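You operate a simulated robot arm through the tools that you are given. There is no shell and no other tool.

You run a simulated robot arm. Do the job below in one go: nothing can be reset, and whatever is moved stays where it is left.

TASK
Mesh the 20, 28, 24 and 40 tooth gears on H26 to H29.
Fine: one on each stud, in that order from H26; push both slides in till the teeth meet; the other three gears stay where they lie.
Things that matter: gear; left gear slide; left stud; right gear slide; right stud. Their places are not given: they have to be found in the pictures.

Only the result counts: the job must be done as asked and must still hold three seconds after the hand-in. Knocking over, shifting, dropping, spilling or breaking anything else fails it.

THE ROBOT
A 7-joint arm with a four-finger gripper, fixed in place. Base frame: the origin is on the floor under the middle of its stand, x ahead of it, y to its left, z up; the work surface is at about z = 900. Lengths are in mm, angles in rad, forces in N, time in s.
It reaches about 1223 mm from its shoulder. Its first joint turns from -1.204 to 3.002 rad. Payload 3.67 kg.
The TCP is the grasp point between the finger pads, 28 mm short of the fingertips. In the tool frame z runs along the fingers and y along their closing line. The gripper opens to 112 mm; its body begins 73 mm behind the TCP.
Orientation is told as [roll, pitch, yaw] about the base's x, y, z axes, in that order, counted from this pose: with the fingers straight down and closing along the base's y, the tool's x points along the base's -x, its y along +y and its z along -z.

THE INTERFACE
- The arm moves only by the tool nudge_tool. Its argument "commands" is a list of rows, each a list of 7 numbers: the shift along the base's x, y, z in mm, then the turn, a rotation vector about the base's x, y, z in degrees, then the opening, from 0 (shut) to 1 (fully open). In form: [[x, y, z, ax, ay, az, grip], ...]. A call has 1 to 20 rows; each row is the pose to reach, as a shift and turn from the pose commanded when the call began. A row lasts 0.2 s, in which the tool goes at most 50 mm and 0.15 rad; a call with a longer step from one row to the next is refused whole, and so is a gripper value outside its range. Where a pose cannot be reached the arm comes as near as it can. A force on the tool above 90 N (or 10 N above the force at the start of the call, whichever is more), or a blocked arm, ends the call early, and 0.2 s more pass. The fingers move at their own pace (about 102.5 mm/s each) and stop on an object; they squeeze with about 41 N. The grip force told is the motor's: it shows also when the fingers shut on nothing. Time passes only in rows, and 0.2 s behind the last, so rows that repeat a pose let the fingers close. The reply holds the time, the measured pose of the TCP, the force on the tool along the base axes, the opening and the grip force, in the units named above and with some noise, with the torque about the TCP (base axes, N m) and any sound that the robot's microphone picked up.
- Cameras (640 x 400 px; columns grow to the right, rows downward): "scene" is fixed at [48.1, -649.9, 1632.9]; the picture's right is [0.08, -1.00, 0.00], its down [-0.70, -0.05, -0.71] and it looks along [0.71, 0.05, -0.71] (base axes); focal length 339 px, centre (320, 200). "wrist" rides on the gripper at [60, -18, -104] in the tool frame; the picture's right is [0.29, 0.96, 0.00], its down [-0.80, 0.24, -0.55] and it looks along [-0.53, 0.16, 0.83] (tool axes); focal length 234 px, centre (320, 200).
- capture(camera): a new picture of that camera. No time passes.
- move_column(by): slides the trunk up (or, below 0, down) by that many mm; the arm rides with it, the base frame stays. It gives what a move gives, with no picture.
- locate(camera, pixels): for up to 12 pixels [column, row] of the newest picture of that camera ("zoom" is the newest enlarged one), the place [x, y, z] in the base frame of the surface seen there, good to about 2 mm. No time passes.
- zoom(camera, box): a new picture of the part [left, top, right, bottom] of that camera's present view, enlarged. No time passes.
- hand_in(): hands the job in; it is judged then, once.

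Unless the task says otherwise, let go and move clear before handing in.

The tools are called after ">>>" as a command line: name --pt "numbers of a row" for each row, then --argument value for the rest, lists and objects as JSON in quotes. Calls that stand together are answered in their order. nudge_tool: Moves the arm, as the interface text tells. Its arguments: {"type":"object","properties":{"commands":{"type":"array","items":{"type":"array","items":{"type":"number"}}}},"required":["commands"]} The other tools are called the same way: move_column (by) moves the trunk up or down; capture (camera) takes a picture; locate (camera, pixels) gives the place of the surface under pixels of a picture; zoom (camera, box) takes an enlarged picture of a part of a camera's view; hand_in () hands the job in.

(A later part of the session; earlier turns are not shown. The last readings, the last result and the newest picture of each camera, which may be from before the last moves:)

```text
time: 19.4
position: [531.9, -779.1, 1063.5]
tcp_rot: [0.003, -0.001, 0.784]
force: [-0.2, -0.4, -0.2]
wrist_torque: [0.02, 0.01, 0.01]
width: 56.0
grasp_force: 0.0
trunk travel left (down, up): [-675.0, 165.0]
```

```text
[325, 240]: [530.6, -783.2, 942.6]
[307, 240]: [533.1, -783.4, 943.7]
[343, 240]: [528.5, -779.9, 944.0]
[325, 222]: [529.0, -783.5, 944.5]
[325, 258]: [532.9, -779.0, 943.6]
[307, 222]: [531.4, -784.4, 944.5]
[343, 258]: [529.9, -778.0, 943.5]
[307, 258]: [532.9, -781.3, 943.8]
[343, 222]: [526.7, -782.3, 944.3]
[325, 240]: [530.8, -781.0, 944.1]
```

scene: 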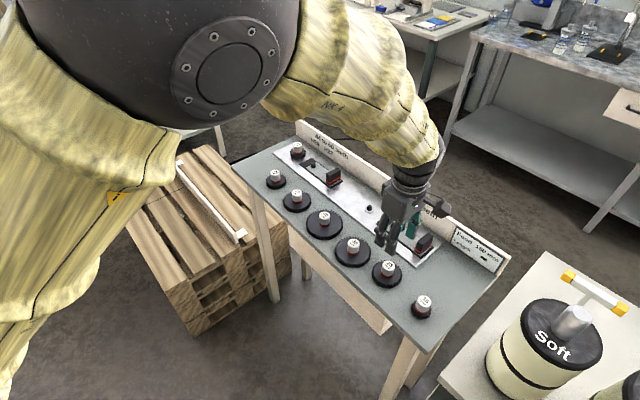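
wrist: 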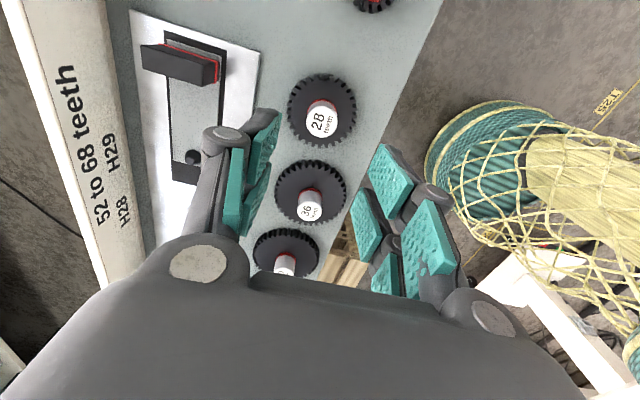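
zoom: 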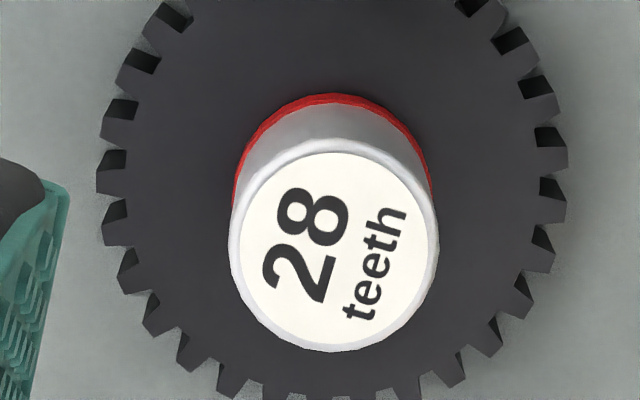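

Hub 28 is about (-2.5,-1.2) from under the TCP. I'll correct and descend to z≈947, then close.

>>> nudge_tool --pt "-2.5 -1.2 -20 0 0 0 0.5" --pt "-2.5 -1.2 -50 0 0 0 0.5" --pt "-2.5 -1.2 -80 0 0 0 0.5" --pt "-2.5 -1.2 -100 0 0 0 0.5" --pt "-2.5 -1.2 -111 0 0 0 0.5" --pt "-2.5 -1.2 -116 0 0 0 0.5" --pt "-2.5 -1.2 -116 0 0 0 0.5"

>>> zoom --camera "wrist" --box '[240, 100, 400, 220]'

>>> zoom --camera "scene" --box '[340, 215, 436, 300]'

```text
time: 21.0
position: [529.0, -782.1, 947.5]
tcp_rot: [-0.001, 0.001, 0.785]
force: [-0.2, -0.1, 0.0]
wrist_torque: [-0.04, -0.01, 0.01]
width: 56.1
grasp_force: 0.0
trunk travel left (down, up): [-675.0, 165.0]
```

```text
3.33 times, centred on (320, 160) of wrist
```

zoom: 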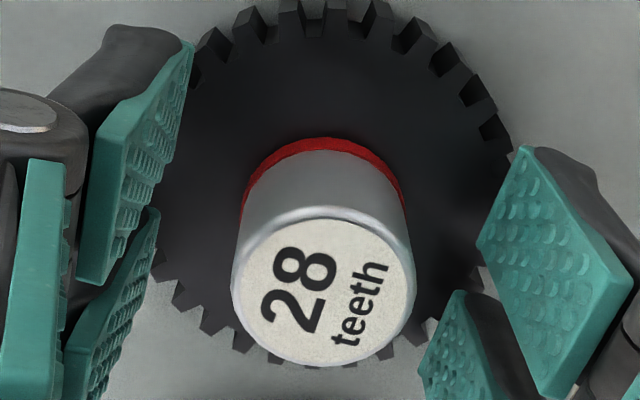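

```text
4.71 times, centred on (388, 258) of scene
```

zoom: 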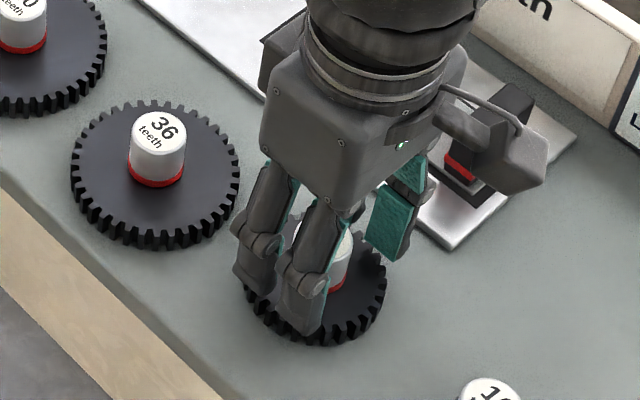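

The hub is within about 1 mm of centre between the pads (ellipse centre ≈ (321,186), wanted (319,188)). A small shift, then I close.

>>> nudge_tool --pt "-1.2 -0.2 0 0 0 0 0.5" --pt "-1.2 -0.2 0 0 0 0 0.35" --pt "-1.2 -0.2 0 0 0 0 0.2" --pt "-1.2 -0.2 0 0 0 0 0" --pt "-1.2 -0.2 0 0 0 0 0" --pt "-1.2 -0.2 0 0 0 0 0"

>>> zoom --camera "wrist" --box '[272, 160, 368, 220]'

```text
time: 22.4
position: [528.1, -779.2, 945.8]
tcp_rot: [0.001, 0.001, 0.785]
force: [0.2, 0.7, 0.3]
wrist_torque: [0.01, -0.03, 0.0]
width: 27.1
grasp_force: 41.0
trunk travel left (down, up): [-675.0, 165.0]
```

```text
6.67 times, centred on (320, 190) of wrist
```

zoom: 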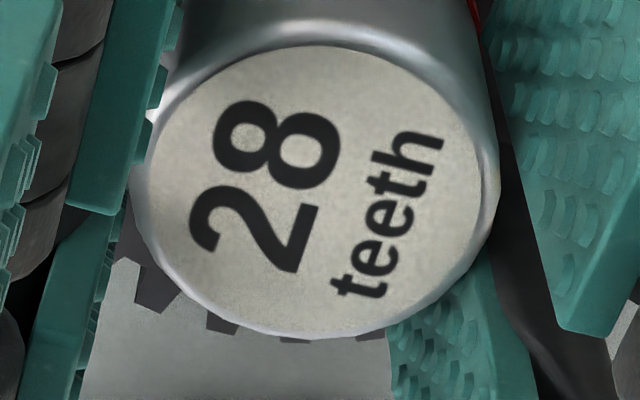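

Gear 28 is held in the same place in the grip as gear 20 was (same wrist picture), so the grip self-centres. I'll lift and travel to a spot just left of H27 so the wrist camera sees the stud.

>>> nudge_tool --pt "0 0 8 0 0 0 0" --pt "0 0 30 0 0 0 0" --pt "0 0 65 0 0 0 0" --pt "0 0 100 0 0 0 0" --pt "0 0 115 0 0 0 0" --pt "20 12 115 0 0 0 0" --pt "53 31 115 0 0 0 0" --pt "88 52 115 0 0 0 0" --pt "123 73 115 0 0 0 0" --pt "158 94 115 0 0 0 0" --pt "193 115 115 0 0 0 0" --pt "228 136 115 0 0 0 0" --pt "263 157 115 0 0 0 0" --pt "298 178 115 0 0 0 0" --pt "333 199 115 0 0 0 0" --pt "368 220 115 0 0 0 0" --pt "400 239 115 0 0 0 0" --pt "425 254 115 0 0 0 0" --pt "441 263 115 0 0 0 0" --pt "441 263 115 0 0 0 0"

>>> capture --camera "wrist"

>>> capture --camera "scene"

```text
time: 26.6
position: [969.6, -518.2, 1060.9]
tcp_rot: [0.0, 0.0, 0.784]
force: [0.3, -0.1, -0.5]
wrist_torque: [0.04, -0.02, 0.0]
width: 26.7
grasp_force: 40.4
trunk travel left (down, up): [-675.0, 165.0]
```

```text
taken
```

wrist: 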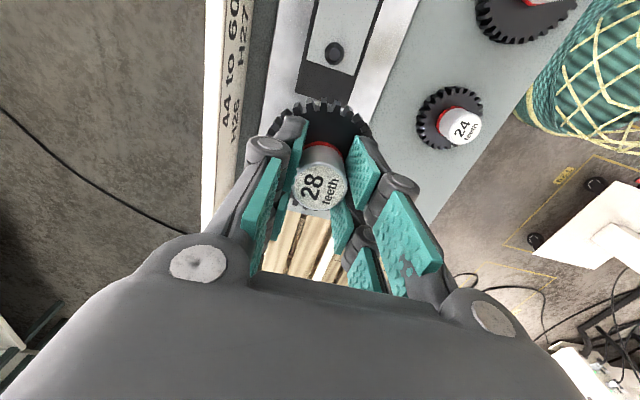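

```text
taken
```

scene: 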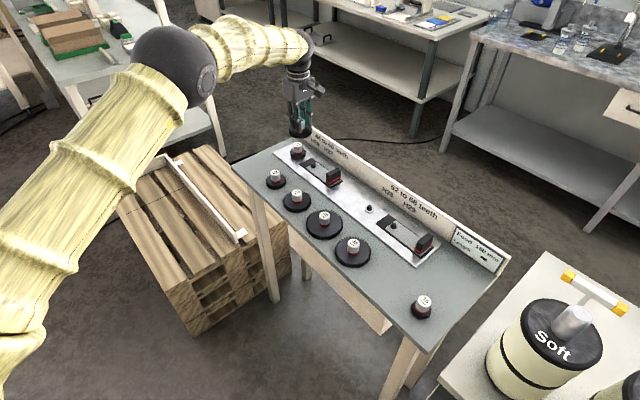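

H27 shows in the wrist view at (335,52). I'll zoom on it there and in the scene view to measure its top.

>>> zoom --camera "wrist" --box '[303, 30, 367, 70]'

>>> zoom --camera "scene" --box '[296, 150, 328, 170]'

```text
10.00 times, centred on (335, 50) of wrist
```

zoom: 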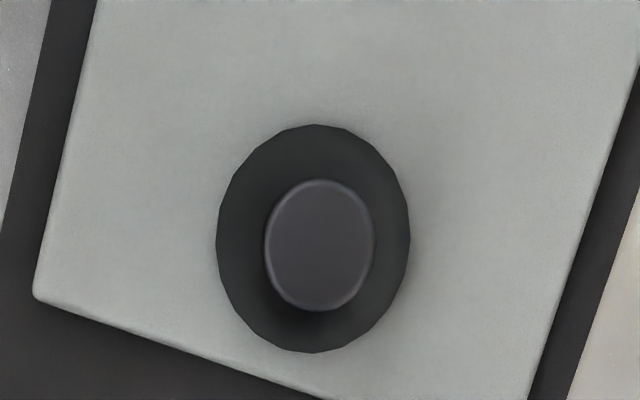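

```text
16.00 times, centred on (312, 160) of scene
```

zoom: 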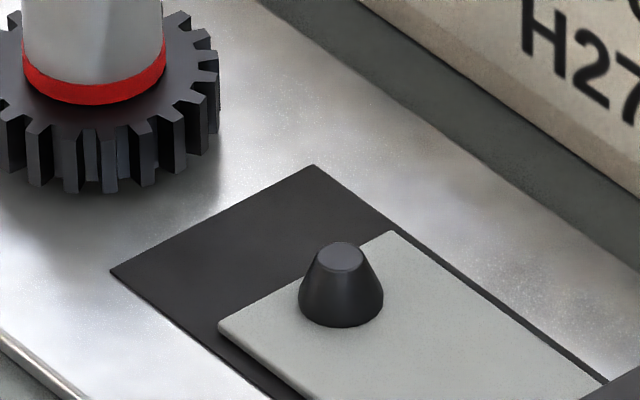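

>>> locate --camera "zoom" --pixels '[[341, 256], [331, 256], [351, 256], [341, 250], [341, 262], [335, 252], [347, 260], [335, 260], [347, 252], [220, 325], [390, 232], [313, 165]]'

>>> zoom --camera "wrist" --box '[303, 30, 367, 70]'

>>> locate --camera "zoom" --pixels '[[319, 245], [299, 245], [339, 245], [319, 225], [319, 265], [299, 225], [339, 265], [299, 265], [339, 225], [275, 245], [363, 245], [319, 295]]'

```text
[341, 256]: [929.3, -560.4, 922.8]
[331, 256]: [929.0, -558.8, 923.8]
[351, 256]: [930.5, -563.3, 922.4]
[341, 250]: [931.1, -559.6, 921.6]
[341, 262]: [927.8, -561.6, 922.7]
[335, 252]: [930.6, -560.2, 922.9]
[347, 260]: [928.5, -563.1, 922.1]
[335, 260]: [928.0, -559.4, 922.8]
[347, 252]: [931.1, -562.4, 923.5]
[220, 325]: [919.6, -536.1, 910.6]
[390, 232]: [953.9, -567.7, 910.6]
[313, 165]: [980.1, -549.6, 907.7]
```

```text
10.00 times, centred on (335, 50) of wrist
```

zoom: 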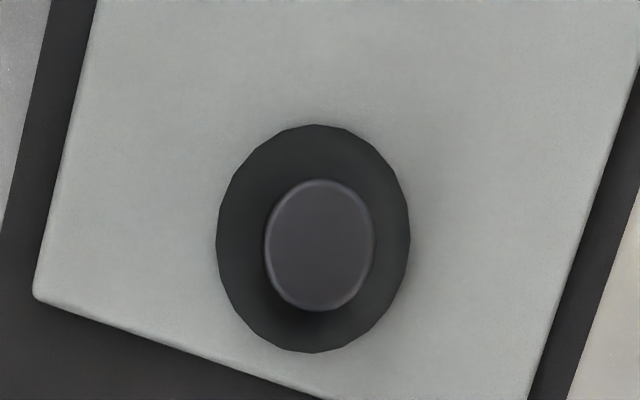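

```text
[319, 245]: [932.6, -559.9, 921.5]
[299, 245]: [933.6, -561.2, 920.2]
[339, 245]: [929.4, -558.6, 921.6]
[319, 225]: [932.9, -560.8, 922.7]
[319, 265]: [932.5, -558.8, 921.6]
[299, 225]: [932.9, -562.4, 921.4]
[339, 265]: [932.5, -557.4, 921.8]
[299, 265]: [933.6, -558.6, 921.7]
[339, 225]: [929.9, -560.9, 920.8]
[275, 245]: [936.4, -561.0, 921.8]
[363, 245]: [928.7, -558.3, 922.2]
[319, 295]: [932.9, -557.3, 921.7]
```

H27 works out at about (932.3,-561.1) in arm coordinates. I'll move over it and lower until just above the tip.

>>> nudge_tool --pt "-18 -21 0 0 0 0 0" --pt "-37.3 -43.1 0 0 0 0 0" --pt "-37.3 -43.1 -20 0 0 0 0" --pt "-37.3 -43.1 -45 0 0 0 0" --pt "-37.3 -43.1 -65 0 0 0 0" --pt "-37.3 -43.1 -80 0 0 0 0" --pt "-37.3 -43.1 -86 0 0 0 0" --pt "-37.3 -43.1 -86 0 0 0 0"

>>> zoom --camera "scene" --box '[295, 140, 331, 170]'

>>> capture --camera "wrist"

```text
time: 28.4
position: [931.7, -560.8, 975.5]
tcp_rot: [0.0, 0.001, 0.785]
force: [0.6, 0.1, -0.7]
wrist_torque: [0.0, -0.01, -0.01]
width: 26.8
grasp_force: 41.0
trunk travel left (down, up): [-675.0, 165.0]
```

```text
13.33 times, centred on (313, 155) of scene
```

zoom: 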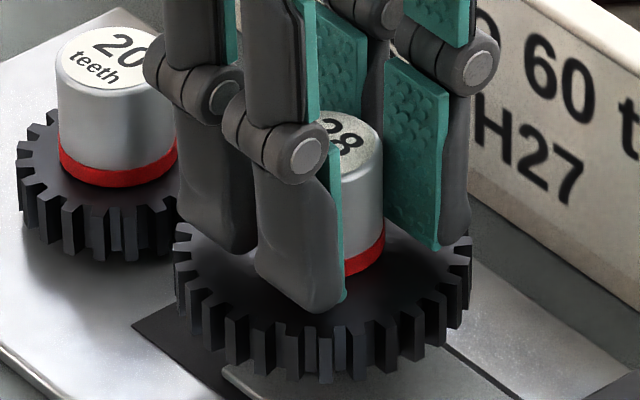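

```text
taken
```

wrist: 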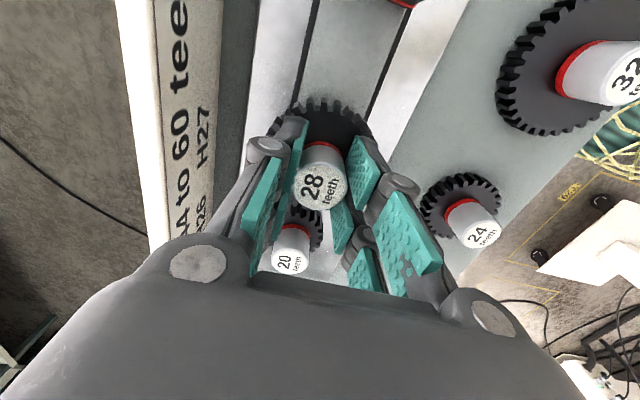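

The gear's centre column (≈313.3) matches the stud's earlier column (313.3). I'll lower gently to seat it.

>>> nudge_tool --pt "0 0 -3 0 0 0 0" --pt "0 0 -6 0 0 0 0" --pt "0 0 -8 0 0 0 0" --pt "0 0 -10 0 0 0 0" --pt "0 0 -12 0 0 0 0" --pt "0 0 -14 0 0 0 0" --pt "0 0 -15.5 0 0 0 0" --pt "0 0 -16.5 0 0 0 0" --pt "0 0 -17.5 0 0 0 0" --pt "0 0 -17.5 0 0 0 0"

>>> zoom --camera "scene" --box '[295, 140, 331, 170]'

```text
time: 30.6
position: [932.0, -560.1, 957.6]
tcp_rot: [0.002, 0.0, 0.784]
force: [0.2, -0.3, -0.8]
wrist_torque: [0.0, 0.03, 0.01]
width: 26.7
grasp_force: 41.3
trunk travel left (down, up): [-675.0, 165.0]
```

```text
13.33 times, centred on (313, 155) of scene
```

zoom: 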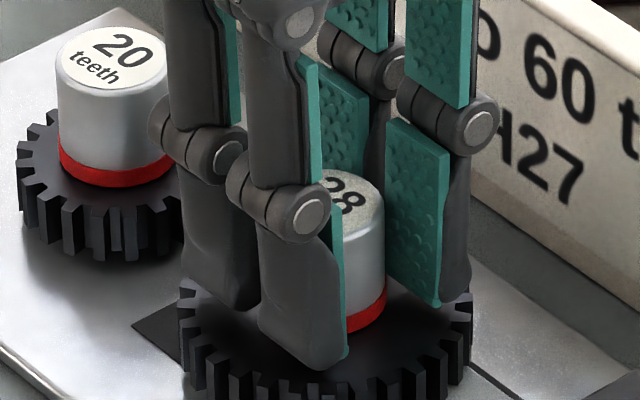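

No force yet at z≈958; gear 20 seated near 956. Small further steps.

>>> nudge_tool --pt "0 0 -0.7 0 0 0 0" --pt "0 0 -1.4 0 0 0 0" --pt "0 0 -2 0 0 0 0" --pt "0 0 -2 0 0 0 0"

```text
time: 31.6
position: [931.5, -560.7, 955.5]
tcp_rot: [-0.001, 0.001, 0.785]
force: [-0.3, 0.2, 1.3]
wrist_torque: [-0.06, -0.05, 0.01]
width: 26.7
grasp_force: 41.1
trunk travel left (down, up): [-675.0, 165.0]
```

>>> nudge_tool --pt "0 0 -0.5 0 0 0 0" --pt "0 0 -1 0 0 0 0" --pt "0 0 -1 0 0 0 0"

>>> zoom --camera "wrist" --box '[240, 140, 400, 240]'

>>> locate --camera "zoom" --pixels '[[315, 190], [300, 180], [330, 180], [300, 200], [330, 200], [315, 170], [315, 210], [205, 485]]'

```text
time: 32.4
position: [931.8, -560.2, 957.1]
tcp_rot: [0.0, 0.0, 0.787]
force: [2.3, -2.2, 7.5]
wrist_torque: [-0.06, 0.06, 0.05]
width: 26.7
grasp_force: 40.4
trunk travel left (down, up): [-675.0, 165.0]
```

```text
4.00 times, centred on (320, 190) of wrist
```

zoom: 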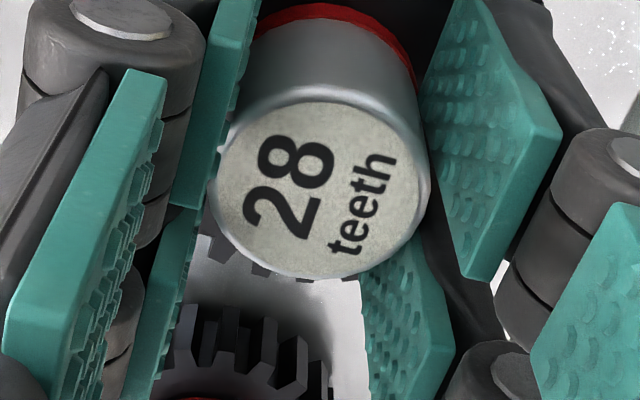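

```text
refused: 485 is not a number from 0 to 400
```

Upward force 7.5 N: seated on H27. I'll open and look.

>>> nudge_tool --pt "0 0 0 0 0 0 0.15" --pt "0 0 0 0 0 0 0.3" --pt "0 0 0 0 0 0 0.45" --pt "0 0 0 0 0 0 0.5" --pt "0 0 0 0 0 0 0.5"

>>> zoom --camera "scene" --box '[285, 140, 333, 175]'

>>> locate --camera "zoom" --pixels '[[155, 60], [165, 60], [145, 60], [390, 195], [400, 190], [410, 200], [230, 330], [300, 380], [80, 240], [140, 260]]'

```text
time: 33.6
position: [931.8, -560.8, 955.6]
tcp_rot: [-0.002, 0.001, 0.786]
force: [-0.1, -0.1, 0.4]
wrist_torque: [0.02, 0.03, 0.0]
width: 56.2
grasp_force: 0.1
trunk travel left (down, up): [-675.0, 165.0]
```

```text
11.43 times, centred on (309, 158) of scene
```

zoom: 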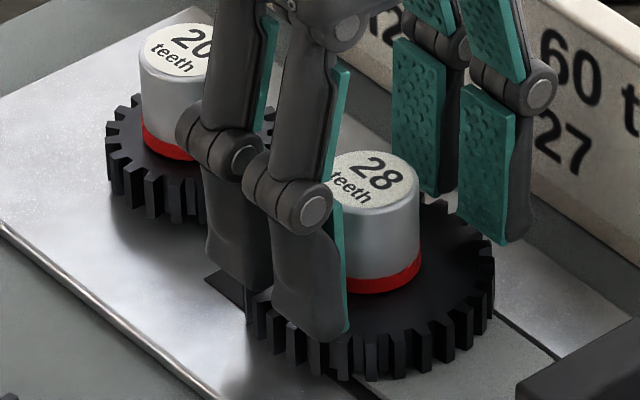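

```text
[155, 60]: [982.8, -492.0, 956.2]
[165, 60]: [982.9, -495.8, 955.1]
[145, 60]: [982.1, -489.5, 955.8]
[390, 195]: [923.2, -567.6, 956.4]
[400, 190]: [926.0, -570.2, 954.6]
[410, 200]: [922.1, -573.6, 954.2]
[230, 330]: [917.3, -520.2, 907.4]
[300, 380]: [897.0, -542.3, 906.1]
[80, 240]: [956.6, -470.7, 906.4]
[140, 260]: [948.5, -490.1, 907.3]
```

Both hub tops read z≈955, so both are seated. I'll raise clear and go above gear 24 near (849.3,-449.2).

>>> nudge_tool --pt "0 0 15 0 0 0 0.5" --pt "0 0 45 0 0 0 0.5" --pt "0 0 80 0 0 0 0.5" --pt "0 0 107.5 0 0 0 0.5" --pt "-15 20 107.5 0 0 0 0.5" --pt "-38 51 107.5 0 0 0 0.5" --pt "-60 81 107.5 0 0 0 0.5" --pt "-76 102 107.5 0 0 0 0.5" --pt "-83 111.9 107.5 0 0 0 0.5" --pt "-83 111.9 107.5 0 0 0 0.5"

>>> capture --camera "wrist"

>>> zoom --camera "scene" --box '[270, 125, 350, 190]'

>>> zoom --camera "wrist" --box '[272, 85, 368, 145]'

```text
time: 35.8
position: [848.1, -449.1, 1062.7]
tcp_rot: [-0.001, 0.001, 0.786]
force: [0.3, 0.8, 0.1]
wrist_torque: [0.02, 0.02, 0.0]
width: 56.1
grasp_force: 0.0
trunk travel left (down, up): [-675.0, 165.0]
```

```text
taken
```

wrist: 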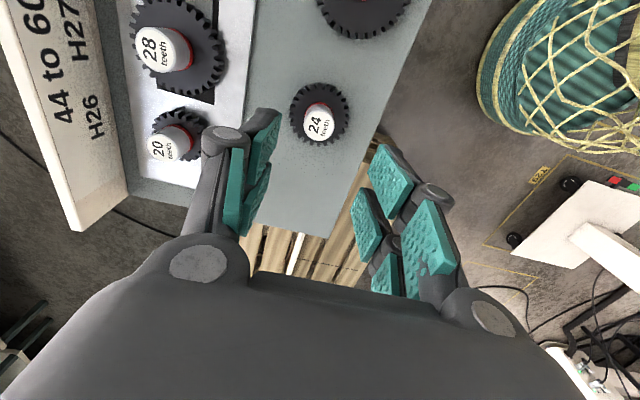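

```text
6.15 times, centred on (310, 158) of scene
```

zoom: 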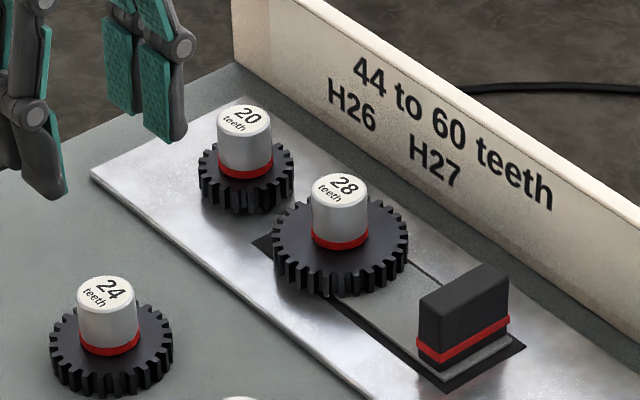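

```text
6.67 times, centred on (320, 115) of wrist
```

zoom: 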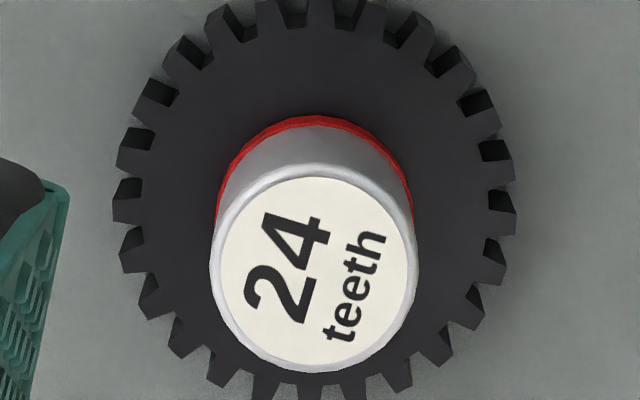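

Gears 20 and 28 stand upright on their studs. Gear 24's hub centre is at (319.1,125.1), exactly where it should be for a centred grasp, so I'll descend and close.

>>> nudge_tool --pt "0 0 -20 0 0 0 0.5" --pt "0 0 -50 0 0 0 0.5" --pt "0 0 -80 0 0 0 0.5" --pt "0 0 -100 0 0 0 0.5" --pt "0 0 -111 0 0 0 0.5" --pt "0 0 -116 0 0 0 0.5" --pt "0 0 -116 0 0 0 0.5" --pt "0 0 -116 0 0 0 0.35" --pt "0 0 -116 0 0 0 0.2" --pt "0 0 -116 0 0 0 0" --pt "0 0 -116 0 0 0 0" --pt "0 0 -116 0 0 0 0"

>>> zoom --camera "wrist" --box '[272, 160, 368, 220]'

```text
time: 38.4
position: [848.8, -447.5, 947.4]
tcp_rot: [0.0, 0.001, 0.784]
force: [0.7, 1.0, 1.0]
wrist_torque: [0.02, 0.03, -0.01]
width: 26.5
grasp_force: 41.0
trunk travel left (down, up): [-675.0, 165.0]
```

```text
6.67 times, centred on (320, 190) of wrist
```

zoom: 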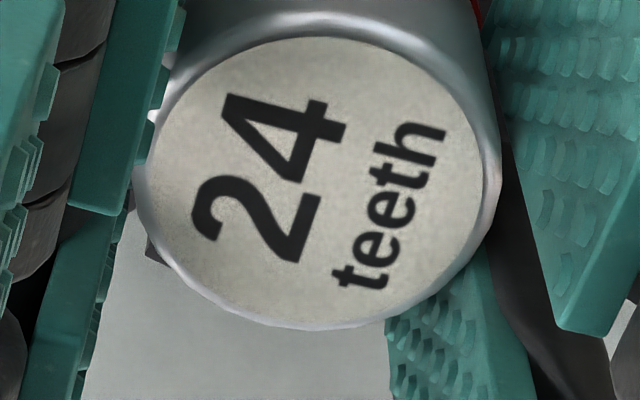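

Gear 24 is held (hub about 0.6 mm toward tool +x, noted). I'll lift and go to a spot left of H28 so the wrist camera sees that stud.

>>> nudge_tool --pt "0 0 8 0 0 0 0" --pt "0 0 30 0 0 0 0" --pt "0 0 65 0 0 0 0" --pt "0 0 100 0 0 0 0" --pt "0 0 115 0 0 0 0" --pt "-6 -23 115 0 0 0 0" --pt "-15 -58 115 0 0 0 0" --pt "-25 -96 115 0 0 0 0" --pt "-35 -134 115 0 0 0 0" --pt "-45 -172 115 0 0 0 0" --pt "-54 -208 115 0 0 0 0" --pt "-61 -236 115 0 0 0 0" --pt "-65.3 -251.3 115 0 0 0 0" --pt "-65.3 -251.3 115 0 0 0 0"

>>> capture --camera "wrist"

>>> zoom --camera "scene" --box '[330, 170, 410, 220]'

```text
time: 41.4
position: [783.3, -699.5, 1062.2]
tcp_rot: [0.0, 0.001, 0.785]
force: [-0.1, -0.6, -1.4]
wrist_torque: [0.01, 0.0, 0.02]
width: 26.7
grasp_force: 41.0
trunk travel left (down, up): [-675.0, 165.0]
```

```text
taken
```

wrist: 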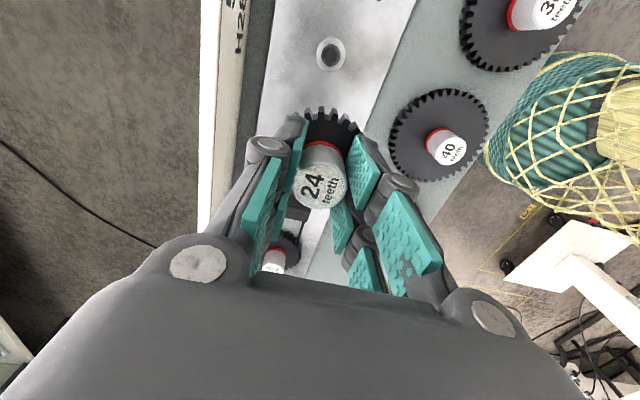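

```text
8.00 times, centred on (370, 195) of scene
```

zoom: 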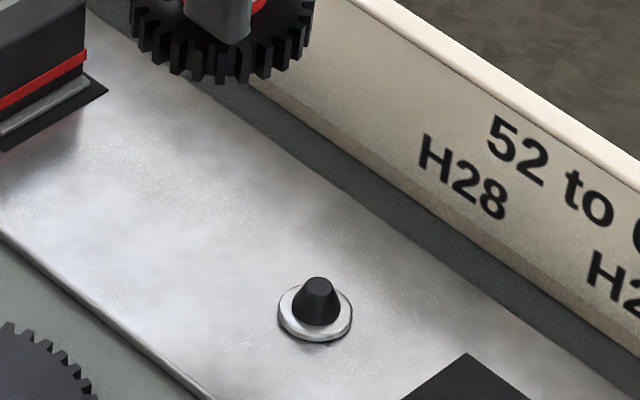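

H28 is at about (330,55) in the wrist view. Comparing its pixel with H27's earlier (334.9,54.5) gives its offset directly; zooming to refine.

>>> zoom --camera "wrist" --box '[303, 30, 367, 70]'

>>> locate --camera "zoom" --pixels '[[270, 240], [260, 230], [280, 250], [260, 250], [280, 230], [290, 250], [250, 240], [300, 240]]'

>>> zoom --camera "scene" --box '[354, 198, 386, 218]'

```text
10.00 times, centred on (335, 50) of wrist
```

zoom: 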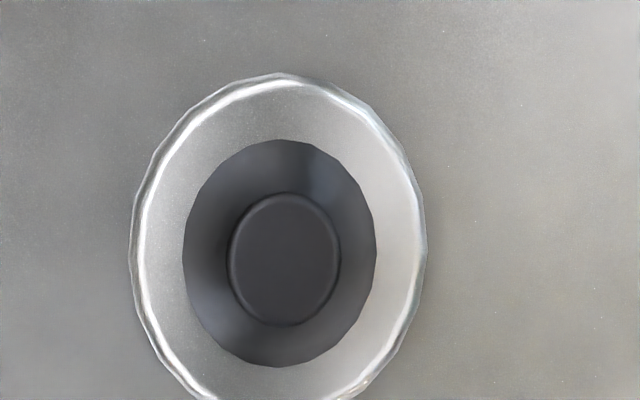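

```text
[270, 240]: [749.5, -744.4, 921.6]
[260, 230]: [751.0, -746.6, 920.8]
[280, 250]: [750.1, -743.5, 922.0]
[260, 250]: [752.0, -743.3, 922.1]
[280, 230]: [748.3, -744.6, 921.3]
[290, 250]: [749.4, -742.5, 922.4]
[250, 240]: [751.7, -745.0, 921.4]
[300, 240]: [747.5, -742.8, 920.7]
```

```text
16.00 times, centred on (370, 208) of scene
```

zoom: 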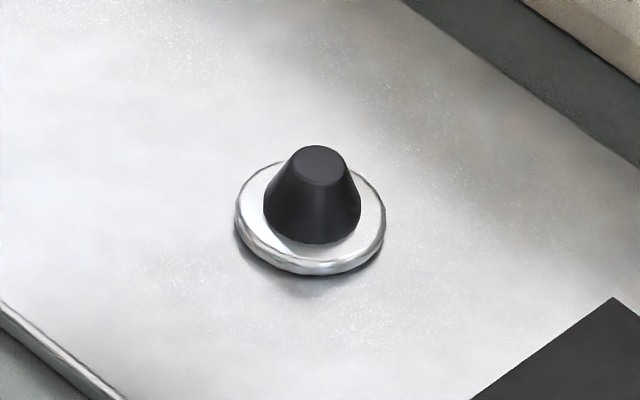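

>>> locate --camera "zoom" --pixels '[[320, 165], [310, 165], [330, 165], [320, 158], [320, 172], [312, 160], [328, 170], [312, 170], [328, 160], [320, 165]]'

```text
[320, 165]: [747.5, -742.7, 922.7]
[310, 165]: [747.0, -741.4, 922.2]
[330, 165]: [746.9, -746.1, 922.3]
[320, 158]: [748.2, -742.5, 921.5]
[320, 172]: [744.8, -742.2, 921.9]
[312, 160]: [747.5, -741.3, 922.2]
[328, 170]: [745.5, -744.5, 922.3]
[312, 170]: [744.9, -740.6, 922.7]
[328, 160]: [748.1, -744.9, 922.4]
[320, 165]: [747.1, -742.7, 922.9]
```

H28 comes out at about (749.7,-743.9) in arm coordinates, on the same line as H26 and H27. With the grip offset I'll go to (750.0,-743.5) and lower to just above the tip.

>>> nudge_tool --pt "-17 -21 0 0 0 0 0" --pt "-34 -43 0 0 0 0 0" --pt "-34 -43 -20 0 0 0 0" --pt "-34 -43 -45 0 0 0 0" --pt "-34 -43 -65 0 0 0 0" --pt "-34 -43 -80 0 0 0 0" --pt "-34 -43 -86 0 0 0 0" --pt "-34 -43 -86 0 0 0 0"

>>> zoom --camera "scene" --box '[350, 190, 390, 220]'

>>> capture --camera "wrist"

```text
time: 43.2
position: [749.6, -743.2, 975.3]
tcp_rot: [0.002, -0.001, 0.786]
force: [-1.1, 0.1, -0.8]
wrist_torque: [0.01, 0.01, -0.03]
width: 26.6
grasp_force: 40.9
trunk travel left (down, up): [-675.0, 165.0]
```

```text
13.33 times, centred on (370, 205) of scene
```

zoom: 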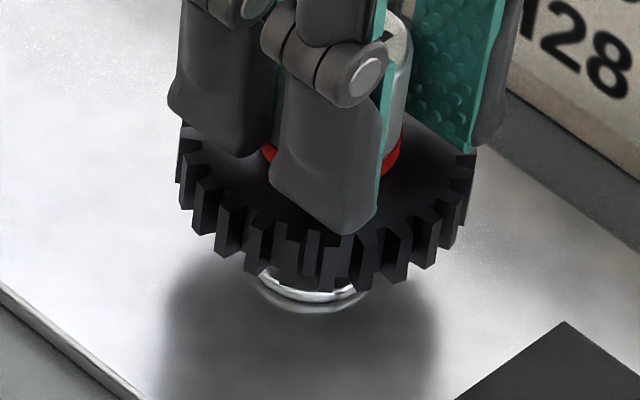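

```text
taken
```

wrist: 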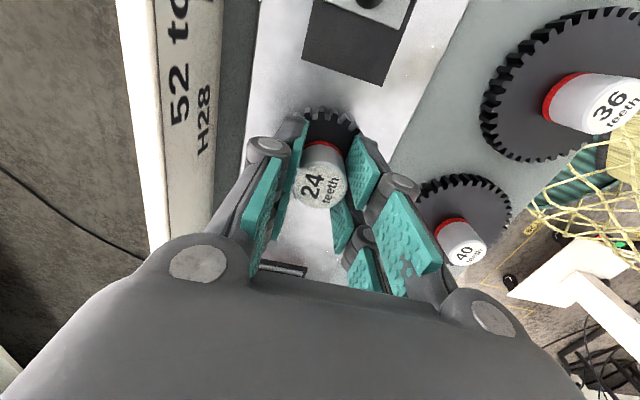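

Gear centre column ≈370.4 against an expected 370.3, so it's aligned. Lowering gently.

>>> nudge_tool --pt "0 0 -3 0 0 0 0" --pt "0 0 -6 0 0 0 0" --pt "0 0 -8 0 0 0 0" --pt "0 0 -10 0 0 0 0" --pt "0 0 -12 0 0 0 0" --pt "0 0 -14 0 0 0 0" --pt "0 0 -15.5 0 0 0 0" --pt "0 0 -16.5 0 0 0 0" --pt "0 0 -17.5 0 0 0 0" --pt "0 0 -17.5 0 0 0 0"

>>> zoom --camera "scene" --box '[350, 190, 390, 220]'

```text
time: 45.4
position: [749.0, -743.5, 957.3]
tcp_rot: [0.001, -0.002, 0.784]
force: [-1.0, -1.4, -1.3]
wrist_torque: [0.02, 0.02, 0.05]
width: 26.4
grasp_force: 41.0
trunk travel left (down, up): [-675.0, 165.0]
```

```text
13.33 times, centred on (370, 205) of scene
```

zoom: 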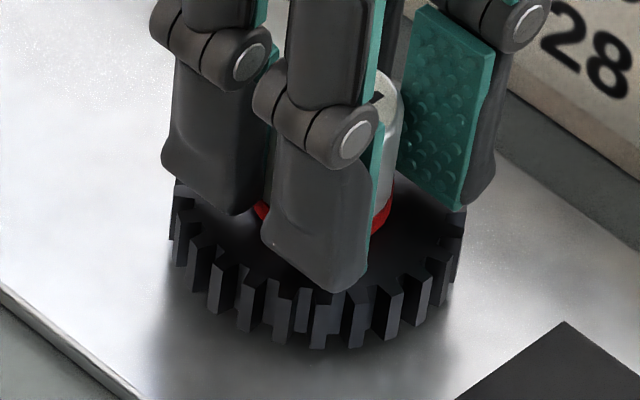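

>>> nudge_tool --pt "0 0 -0.7 0 0 0 0" --pt "0 0 -1.4 0 0 0 0" --pt "0 0 -2 0 0 0 0" --pt "0 0 -2.5 0 0 0 0" --pt "0 0 -2.5 0 0 0 0"

```text
time: 46.6
position: [749.5, -743.1, 956.4]
tcp_rot: [-0.001, -0.002, 0.786]
force: [2.6, -3.5, 11.1]
wrist_torque: [-0.14, 0.05, -0.01]
width: 26.8
grasp_force: 41.4
trunk travel left (down, up): [-675.0, 165.0]
```

Upward force 11 N: seated on H28. I'll open and check.

>>> nudge_tool --pt "0 0 0 0 0 0 0.15" --pt "0 0 0 0 0 0 0.3" --pt "0 0 0 0 0 0 0.45" --pt "0 0 0 0 0 0 0.5" --pt "0 0 0 0 0 0 0.5"

>>> zoom --camera "scene" --box '[345, 185, 393, 220]'

>>> zoom --camera "wrist" --box '[240, 140, 400, 240]'

>>> locate --camera "zoom" --pixels '[[315, 190], [300, 180], [330, 180], [300, 200], [330, 200], [315, 170], [315, 210]]'

```text
time: 47.8
position: [750.0, -743.5, 956.3]
tcp_rot: [0.0, -0.001, 0.785]
force: [-0.4, 0.5, 0.7]
wrist_torque: [-0.02, 0.01, -0.02]
width: 55.9
grasp_force: 0.1
trunk travel left (down, up): [-675.0, 165.0]
```

```text
11.43 times, centred on (369, 202) of scene
```

zoom: 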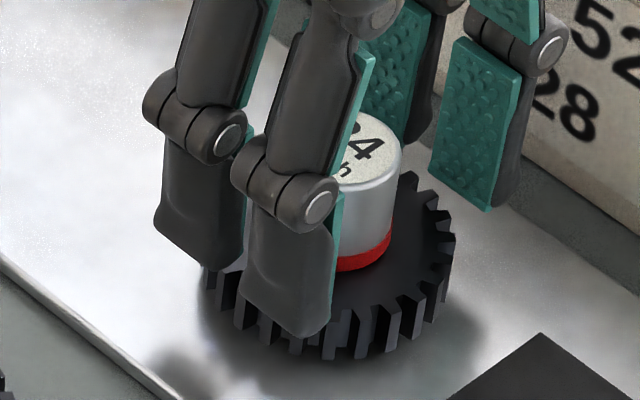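

```text
4.00 times, centred on (320, 190) of wrist
```

zoom: 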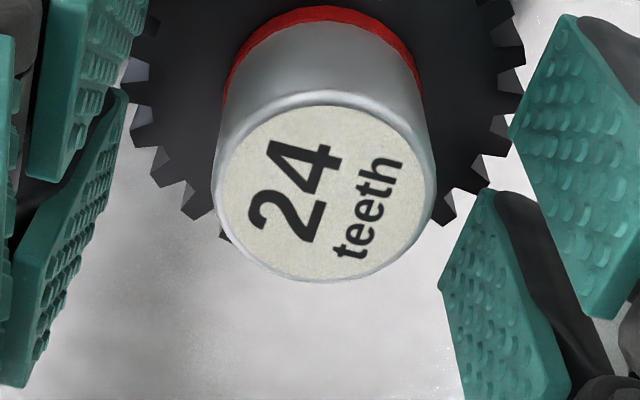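

```text
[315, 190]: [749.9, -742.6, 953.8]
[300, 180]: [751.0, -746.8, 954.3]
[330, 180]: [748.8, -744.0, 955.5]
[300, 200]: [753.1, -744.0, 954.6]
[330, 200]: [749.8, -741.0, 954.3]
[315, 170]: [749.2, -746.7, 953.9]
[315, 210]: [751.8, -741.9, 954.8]
```

Gear 24 is on H28 (hub top ≈954.5). I'll raise and go above gear 40 near (679.3,-615).

>>> nudge_tool --pt "0 0 15 0 0 0 0.5" --pt "0 0 45 0 0 0 0.5" --pt "0 0 80 0 0 0 0.5" --pt "0 0 107 0 0 0 0.5" --pt "-10 18 107 0 0 0 0.5" --pt "-28 50 107 0 0 0 0.5" --pt "-46 84 107 0 0 0 0.5" --pt "-63 114 107 0 0 0 0.5" --pt "-70.7 128.3 107 0 0 0 0.5" --pt "-70.7 128.3 107 0 0 0 0.5"

>>> capture --camera "wrist"

>>> zoom --camera "wrist" --box '[272, 85, 368, 145]'

```text
time: 50.0
position: [678.3, -616.1, 1062.1]
tcp_rot: [0.0, 0.0, 0.783]
force: [0.4, -0.4, 0.0]
wrist_torque: [0.03, 0.0, 0.01]
width: 56.0
grasp_force: 0.0
trunk travel left (down, up): [-675.0, 165.0]
```

```text
taken
```

wrist: 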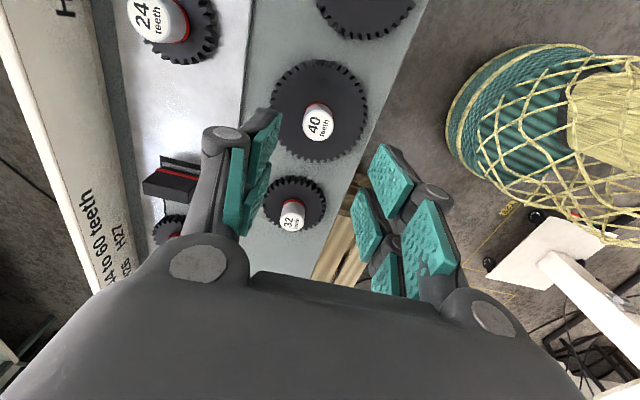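

```text
6.67 times, centred on (320, 115) of wrist
```

zoom: 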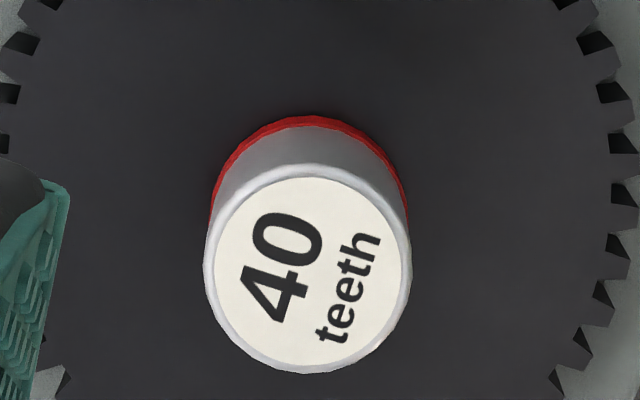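

Gear 40's hub centre is at (318.2,125.3), about 1 mm off in the closing direction. I'll correct, descend and close.

>>> nudge_tool --pt "0.7 -0.5 -20 0 0 0 0.5" --pt "0.7 -0.5 -50 0 0 0 0.5" --pt "0.7 -0.5 -80 0 0 0 0.5" --pt "0.7 -0.5 -100 0 0 0 0.5" --pt "0.7 -0.5 -111 0 0 0 0.5" --pt "0.7 -0.5 -116 0 0 0 0.5" --pt "0.7 -0.5 -116 0 0 0 0.5" --pt "0.7 -0.5 -116 0 0 0 0.35" --pt "0.7 -0.5 -116 0 0 0 0.2" --pt "0.7 -0.5 -116 0 0 0 0" --pt "0.7 -0.5 -116 0 0 0 0" --pt "0.7 -0.5 -116 0 0 0 0"

>>> zoom --camera "wrist" --box '[272, 160, 368, 220]'

```text
time: 52.6
position: [679.0, -615.3, 946.1]
tcp_rot: [-0.001, 0.003, 0.787]
force: [0.3, 0.1, 0.1]
wrist_torque: [0.0, -0.04, -0.02]
width: 27.2
grasp_force: 40.7
trunk travel left (down, up): [-675.0, 165.0]
```

```text
6.67 times, centred on (320, 190) of wrist
```

zoom: 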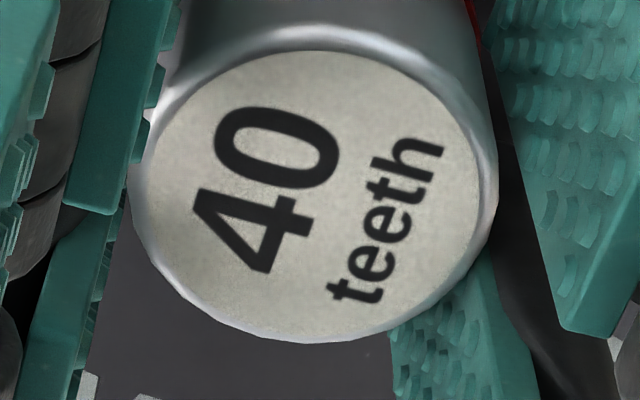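

Gear 40 is held, centred. I'll lift and hover left of H29 to view that stud.

>>> nudge_tool --pt "0 0 8 0 0 0 0" --pt "0 0 30 0 0 0 0" --pt "0 0 65 0 0 0 0" --pt "0 0 100 0 0 0 0" --pt "0 0 115 0 0 0 0" --pt "7 -20 115 0 0 0 0" --pt "18 -53 115 0 0 0 0" --pt "30 -88 115 0 0 0 0" --pt "41 -121 115 0 0 0 0" --pt "48 -141 115 0 0 0 0" --pt "50.3 -147.5 115 0 0 0 0" --pt "50.3 -147.5 115 0 0 0 0"

>>> capture --camera "wrist"

>>> zoom --camera "wrist" --box '[303, 30, 367, 70]'

>>> zoom --camera "scene" --box '[378, 215, 410, 235]'

```text
time: 55.2
position: [730.1, -763.6, 1061.0]
tcp_rot: [0.003, -0.001, 0.785]
force: [0.4, 0.4, -1.4]
wrist_torque: [0.0, -0.01, -0.02]
width: 27.1
grasp_force: 40.3
trunk travel left (down, up): [-675.0, 165.0]
```

```text
taken
```

wrist: 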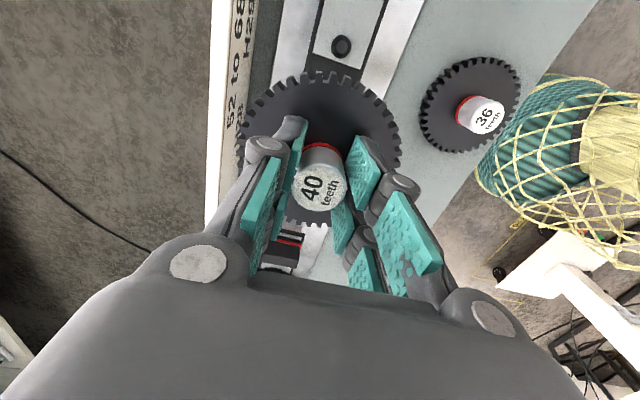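

```text
10.00 times, centred on (335, 50) of wrist
```

zoom: 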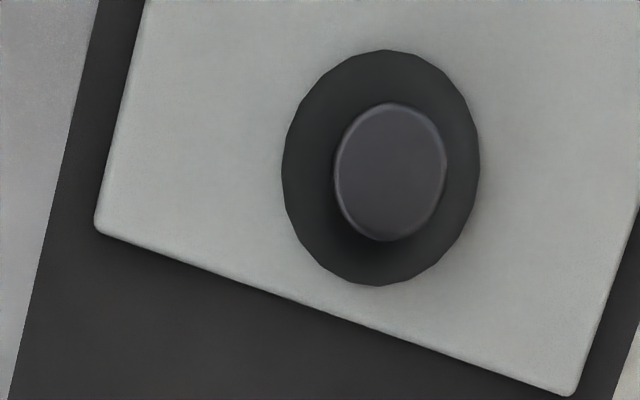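

```text
16.00 times, centred on (394, 225) of scene
```

zoom: 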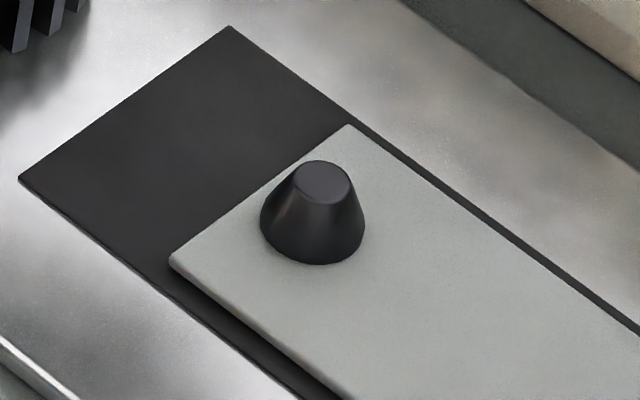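

>>> locate --camera "zoom" --pixels '[[323, 180], [313, 180], [333, 180], [323, 173], [323, 187], [315, 175], [331, 185], [315, 185], [331, 175]]'

>>> zoom --camera "wrist" --box '[303, 30, 367, 70]'

>>> locate --camera "zoom" --pixels '[[390, 172], [370, 172], [410, 172], [390, 152], [390, 192], [370, 152], [410, 192], [370, 192], [410, 152]]'

```text
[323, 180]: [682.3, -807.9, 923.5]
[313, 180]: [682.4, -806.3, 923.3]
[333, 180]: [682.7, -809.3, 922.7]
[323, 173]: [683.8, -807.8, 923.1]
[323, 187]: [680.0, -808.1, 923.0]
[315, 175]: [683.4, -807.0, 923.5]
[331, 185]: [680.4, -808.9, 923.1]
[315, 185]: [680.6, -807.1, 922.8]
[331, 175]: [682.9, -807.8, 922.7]
```

```text
10.00 times, centred on (335, 50) of wrist
```

zoom: 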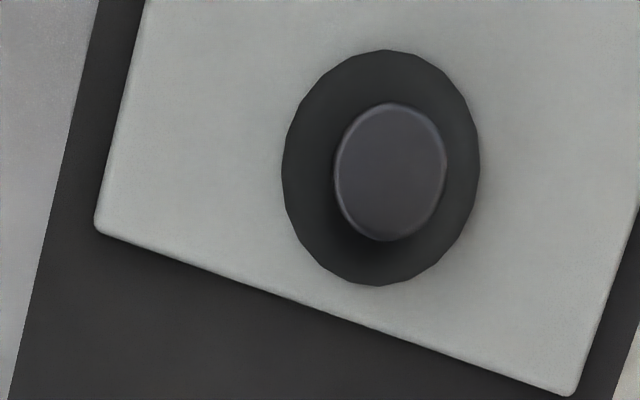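

```text
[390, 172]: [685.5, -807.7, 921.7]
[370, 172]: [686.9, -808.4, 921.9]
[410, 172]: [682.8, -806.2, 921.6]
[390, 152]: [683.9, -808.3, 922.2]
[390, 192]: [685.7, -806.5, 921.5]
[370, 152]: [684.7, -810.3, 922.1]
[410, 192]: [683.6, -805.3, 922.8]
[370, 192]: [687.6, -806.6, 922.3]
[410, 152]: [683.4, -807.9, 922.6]
```

H29 works out at (685.0,-808.1), again on the stud line. I'll move over and lower to just above its tip.

>>> nudge_tool --pt "-22 -22 0 0 0 0 0" --pt "-45.5 -45.1 0 0 0 0 0" --pt "-45.5 -45.1 -20 0 0 0 0" --pt "-45.5 -45.1 -45 0 0 0 0" --pt "-45.5 -45.1 -65 0 0 0 0" --pt "-45.5 -45.1 -80 0 0 0 0" --pt "-45.5 -45.1 -86 0 0 0 0" --pt "-45.5 -45.1 -86 0 0 0 0"

>>> zoom --camera "scene" --box '[365, 195, 425, 240]'

>>> capture --camera "wrist"

```text
time: 57.0
position: [683.2, -808.9, 975.9]
tcp_rot: [0.0, -0.002, 0.784]
force: [-0.2, -0.9, -1.5]
wrist_torque: [-0.03, 0.02, 0.03]
width: 27.2
grasp_force: 40.9
trunk travel left (down, up): [-675.0, 165.0]
```

```text
8.89 times, centred on (395, 218) of scene
```

zoom: 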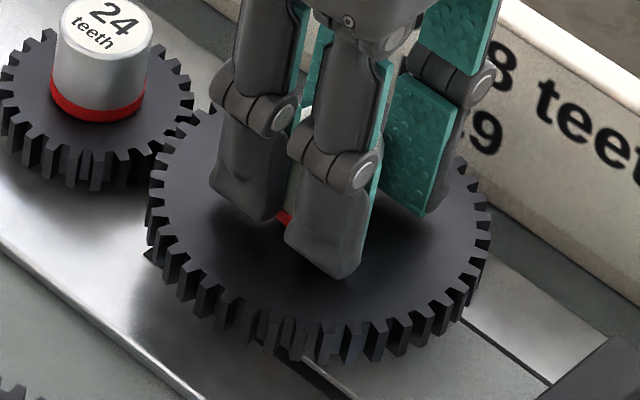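

```text
taken
```

wrist: 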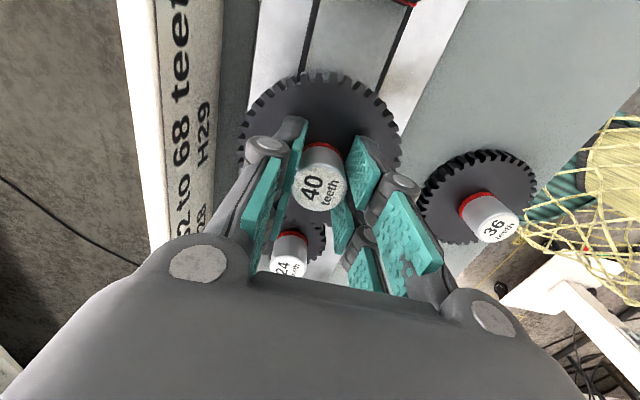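

Gear 40's centre column (394.9) matches the expected 395.0 for the stud. Lowering gently.

>>> nudge_tool --pt "0 0 -3 0 0 0 0" --pt "0 0 -6 0 0 0 0" --pt "0 0 -8 0 0 0 0" --pt "0 0 -10 0 0 0 0" --pt "0 0 -12 0 0 0 0" --pt "0 0 -14 0 0 0 0" --pt "0 0 -15.5 0 0 0 0" --pt "0 0 -16.5 0 0 0 0" --pt "0 0 -17.5 0 0 0 0" --pt "0 0 -17.5 0 0 0 0"

>>> zoom --camera "scene" --box '[365, 195, 425, 240]'

```text
time: 59.2
position: [683.4, -808.8, 957.1]
tcp_rot: [0.003, 0.0, 0.784]
force: [-0.1, 0.6, -1.4]
wrist_torque: [0.01, -0.03, -0.01]
width: 27.2
grasp_force: 41.2
trunk travel left (down, up): [-675.0, 165.0]
```

```text
8.89 times, centred on (395, 218) of scene
```

zoom: 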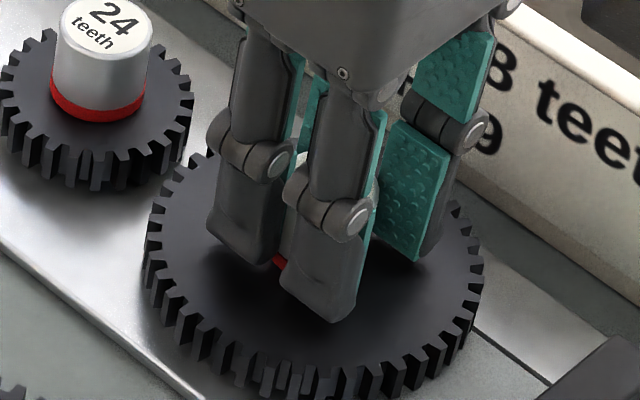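

>>> nudge_tool --pt "0 0 -0.7 0 0 0 0" --pt "0 0 -1.4 0 0 0 0" --pt "0 0 -2 0 0 0 0" --pt "0 0 -2.5 0 0 0 0" --pt "0 0 -2.5 0 0 0 0"

```text
time: 60.4
position: [684.3, -808.1, 956.6]
tcp_rot: [0.001, 0.0, 0.784]
force: [0.8, 0.8, 4.4]
wrist_torque: [0.02, 0.07, -0.03]
width: 26.9
grasp_force: 42.0
trunk travel left (down, up): [-675.0, 165.0]
```

Contact at 4.4 N: seated. I'll open and check the seat.

>>> nudge_tool --pt "0 0 0 0 0 0 0.15" --pt "0 0 0 0 0 0 0.3" --pt "0 0 0 0 0 0 0.45" --pt "0 0 0 0 0 0 0.5" --pt "0 0 0 0 0 0 0.5"

>>> zoom --camera "scene" --box '[355, 185, 445, 255]'

>>> zoom --camera "wrist" --box '[240, 140, 400, 240]'

>>> locate --camera "zoom" --pixels '[[315, 190], [300, 180], [330, 180], [300, 200], [330, 200], [315, 170], [315, 210]]'

```text
time: 61.6
position: [684.3, -809.5, 955.6]
tcp_rot: [0.002, 0.002, 0.786]
force: [0.1, -0.5, 0.4]
wrist_torque: [0.02, -0.01, 0.02]
width: 56.3
grasp_force: 0.0
trunk travel left (down, up): [-675.0, 165.0]
```

```text
5.71 times, centred on (400, 220) of scene
```

zoom: 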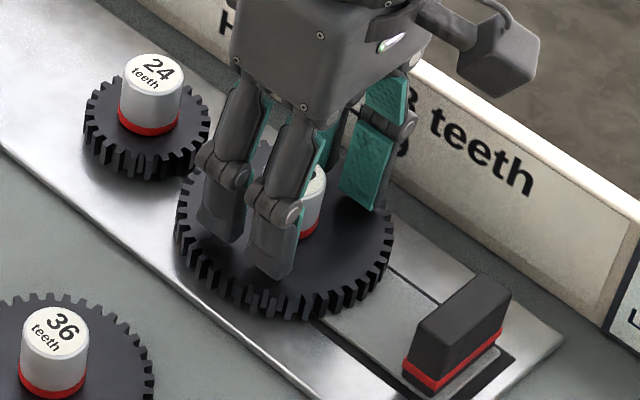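

```text
4.00 times, centred on (320, 190) of wrist
```

zoom: 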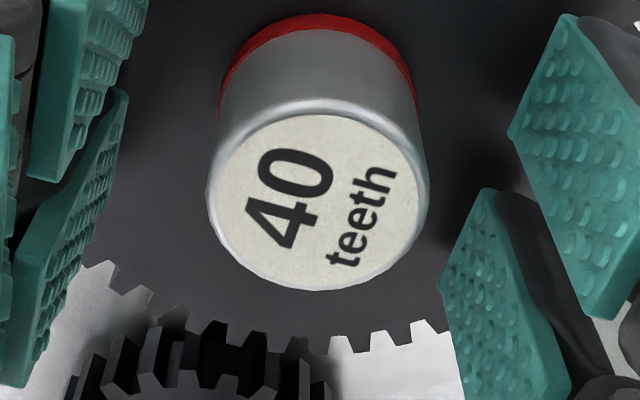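

```text
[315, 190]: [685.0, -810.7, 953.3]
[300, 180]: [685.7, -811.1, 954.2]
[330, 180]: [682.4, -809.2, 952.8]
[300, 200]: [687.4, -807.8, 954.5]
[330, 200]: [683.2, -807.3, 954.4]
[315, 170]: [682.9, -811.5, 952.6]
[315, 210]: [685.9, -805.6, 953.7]
```

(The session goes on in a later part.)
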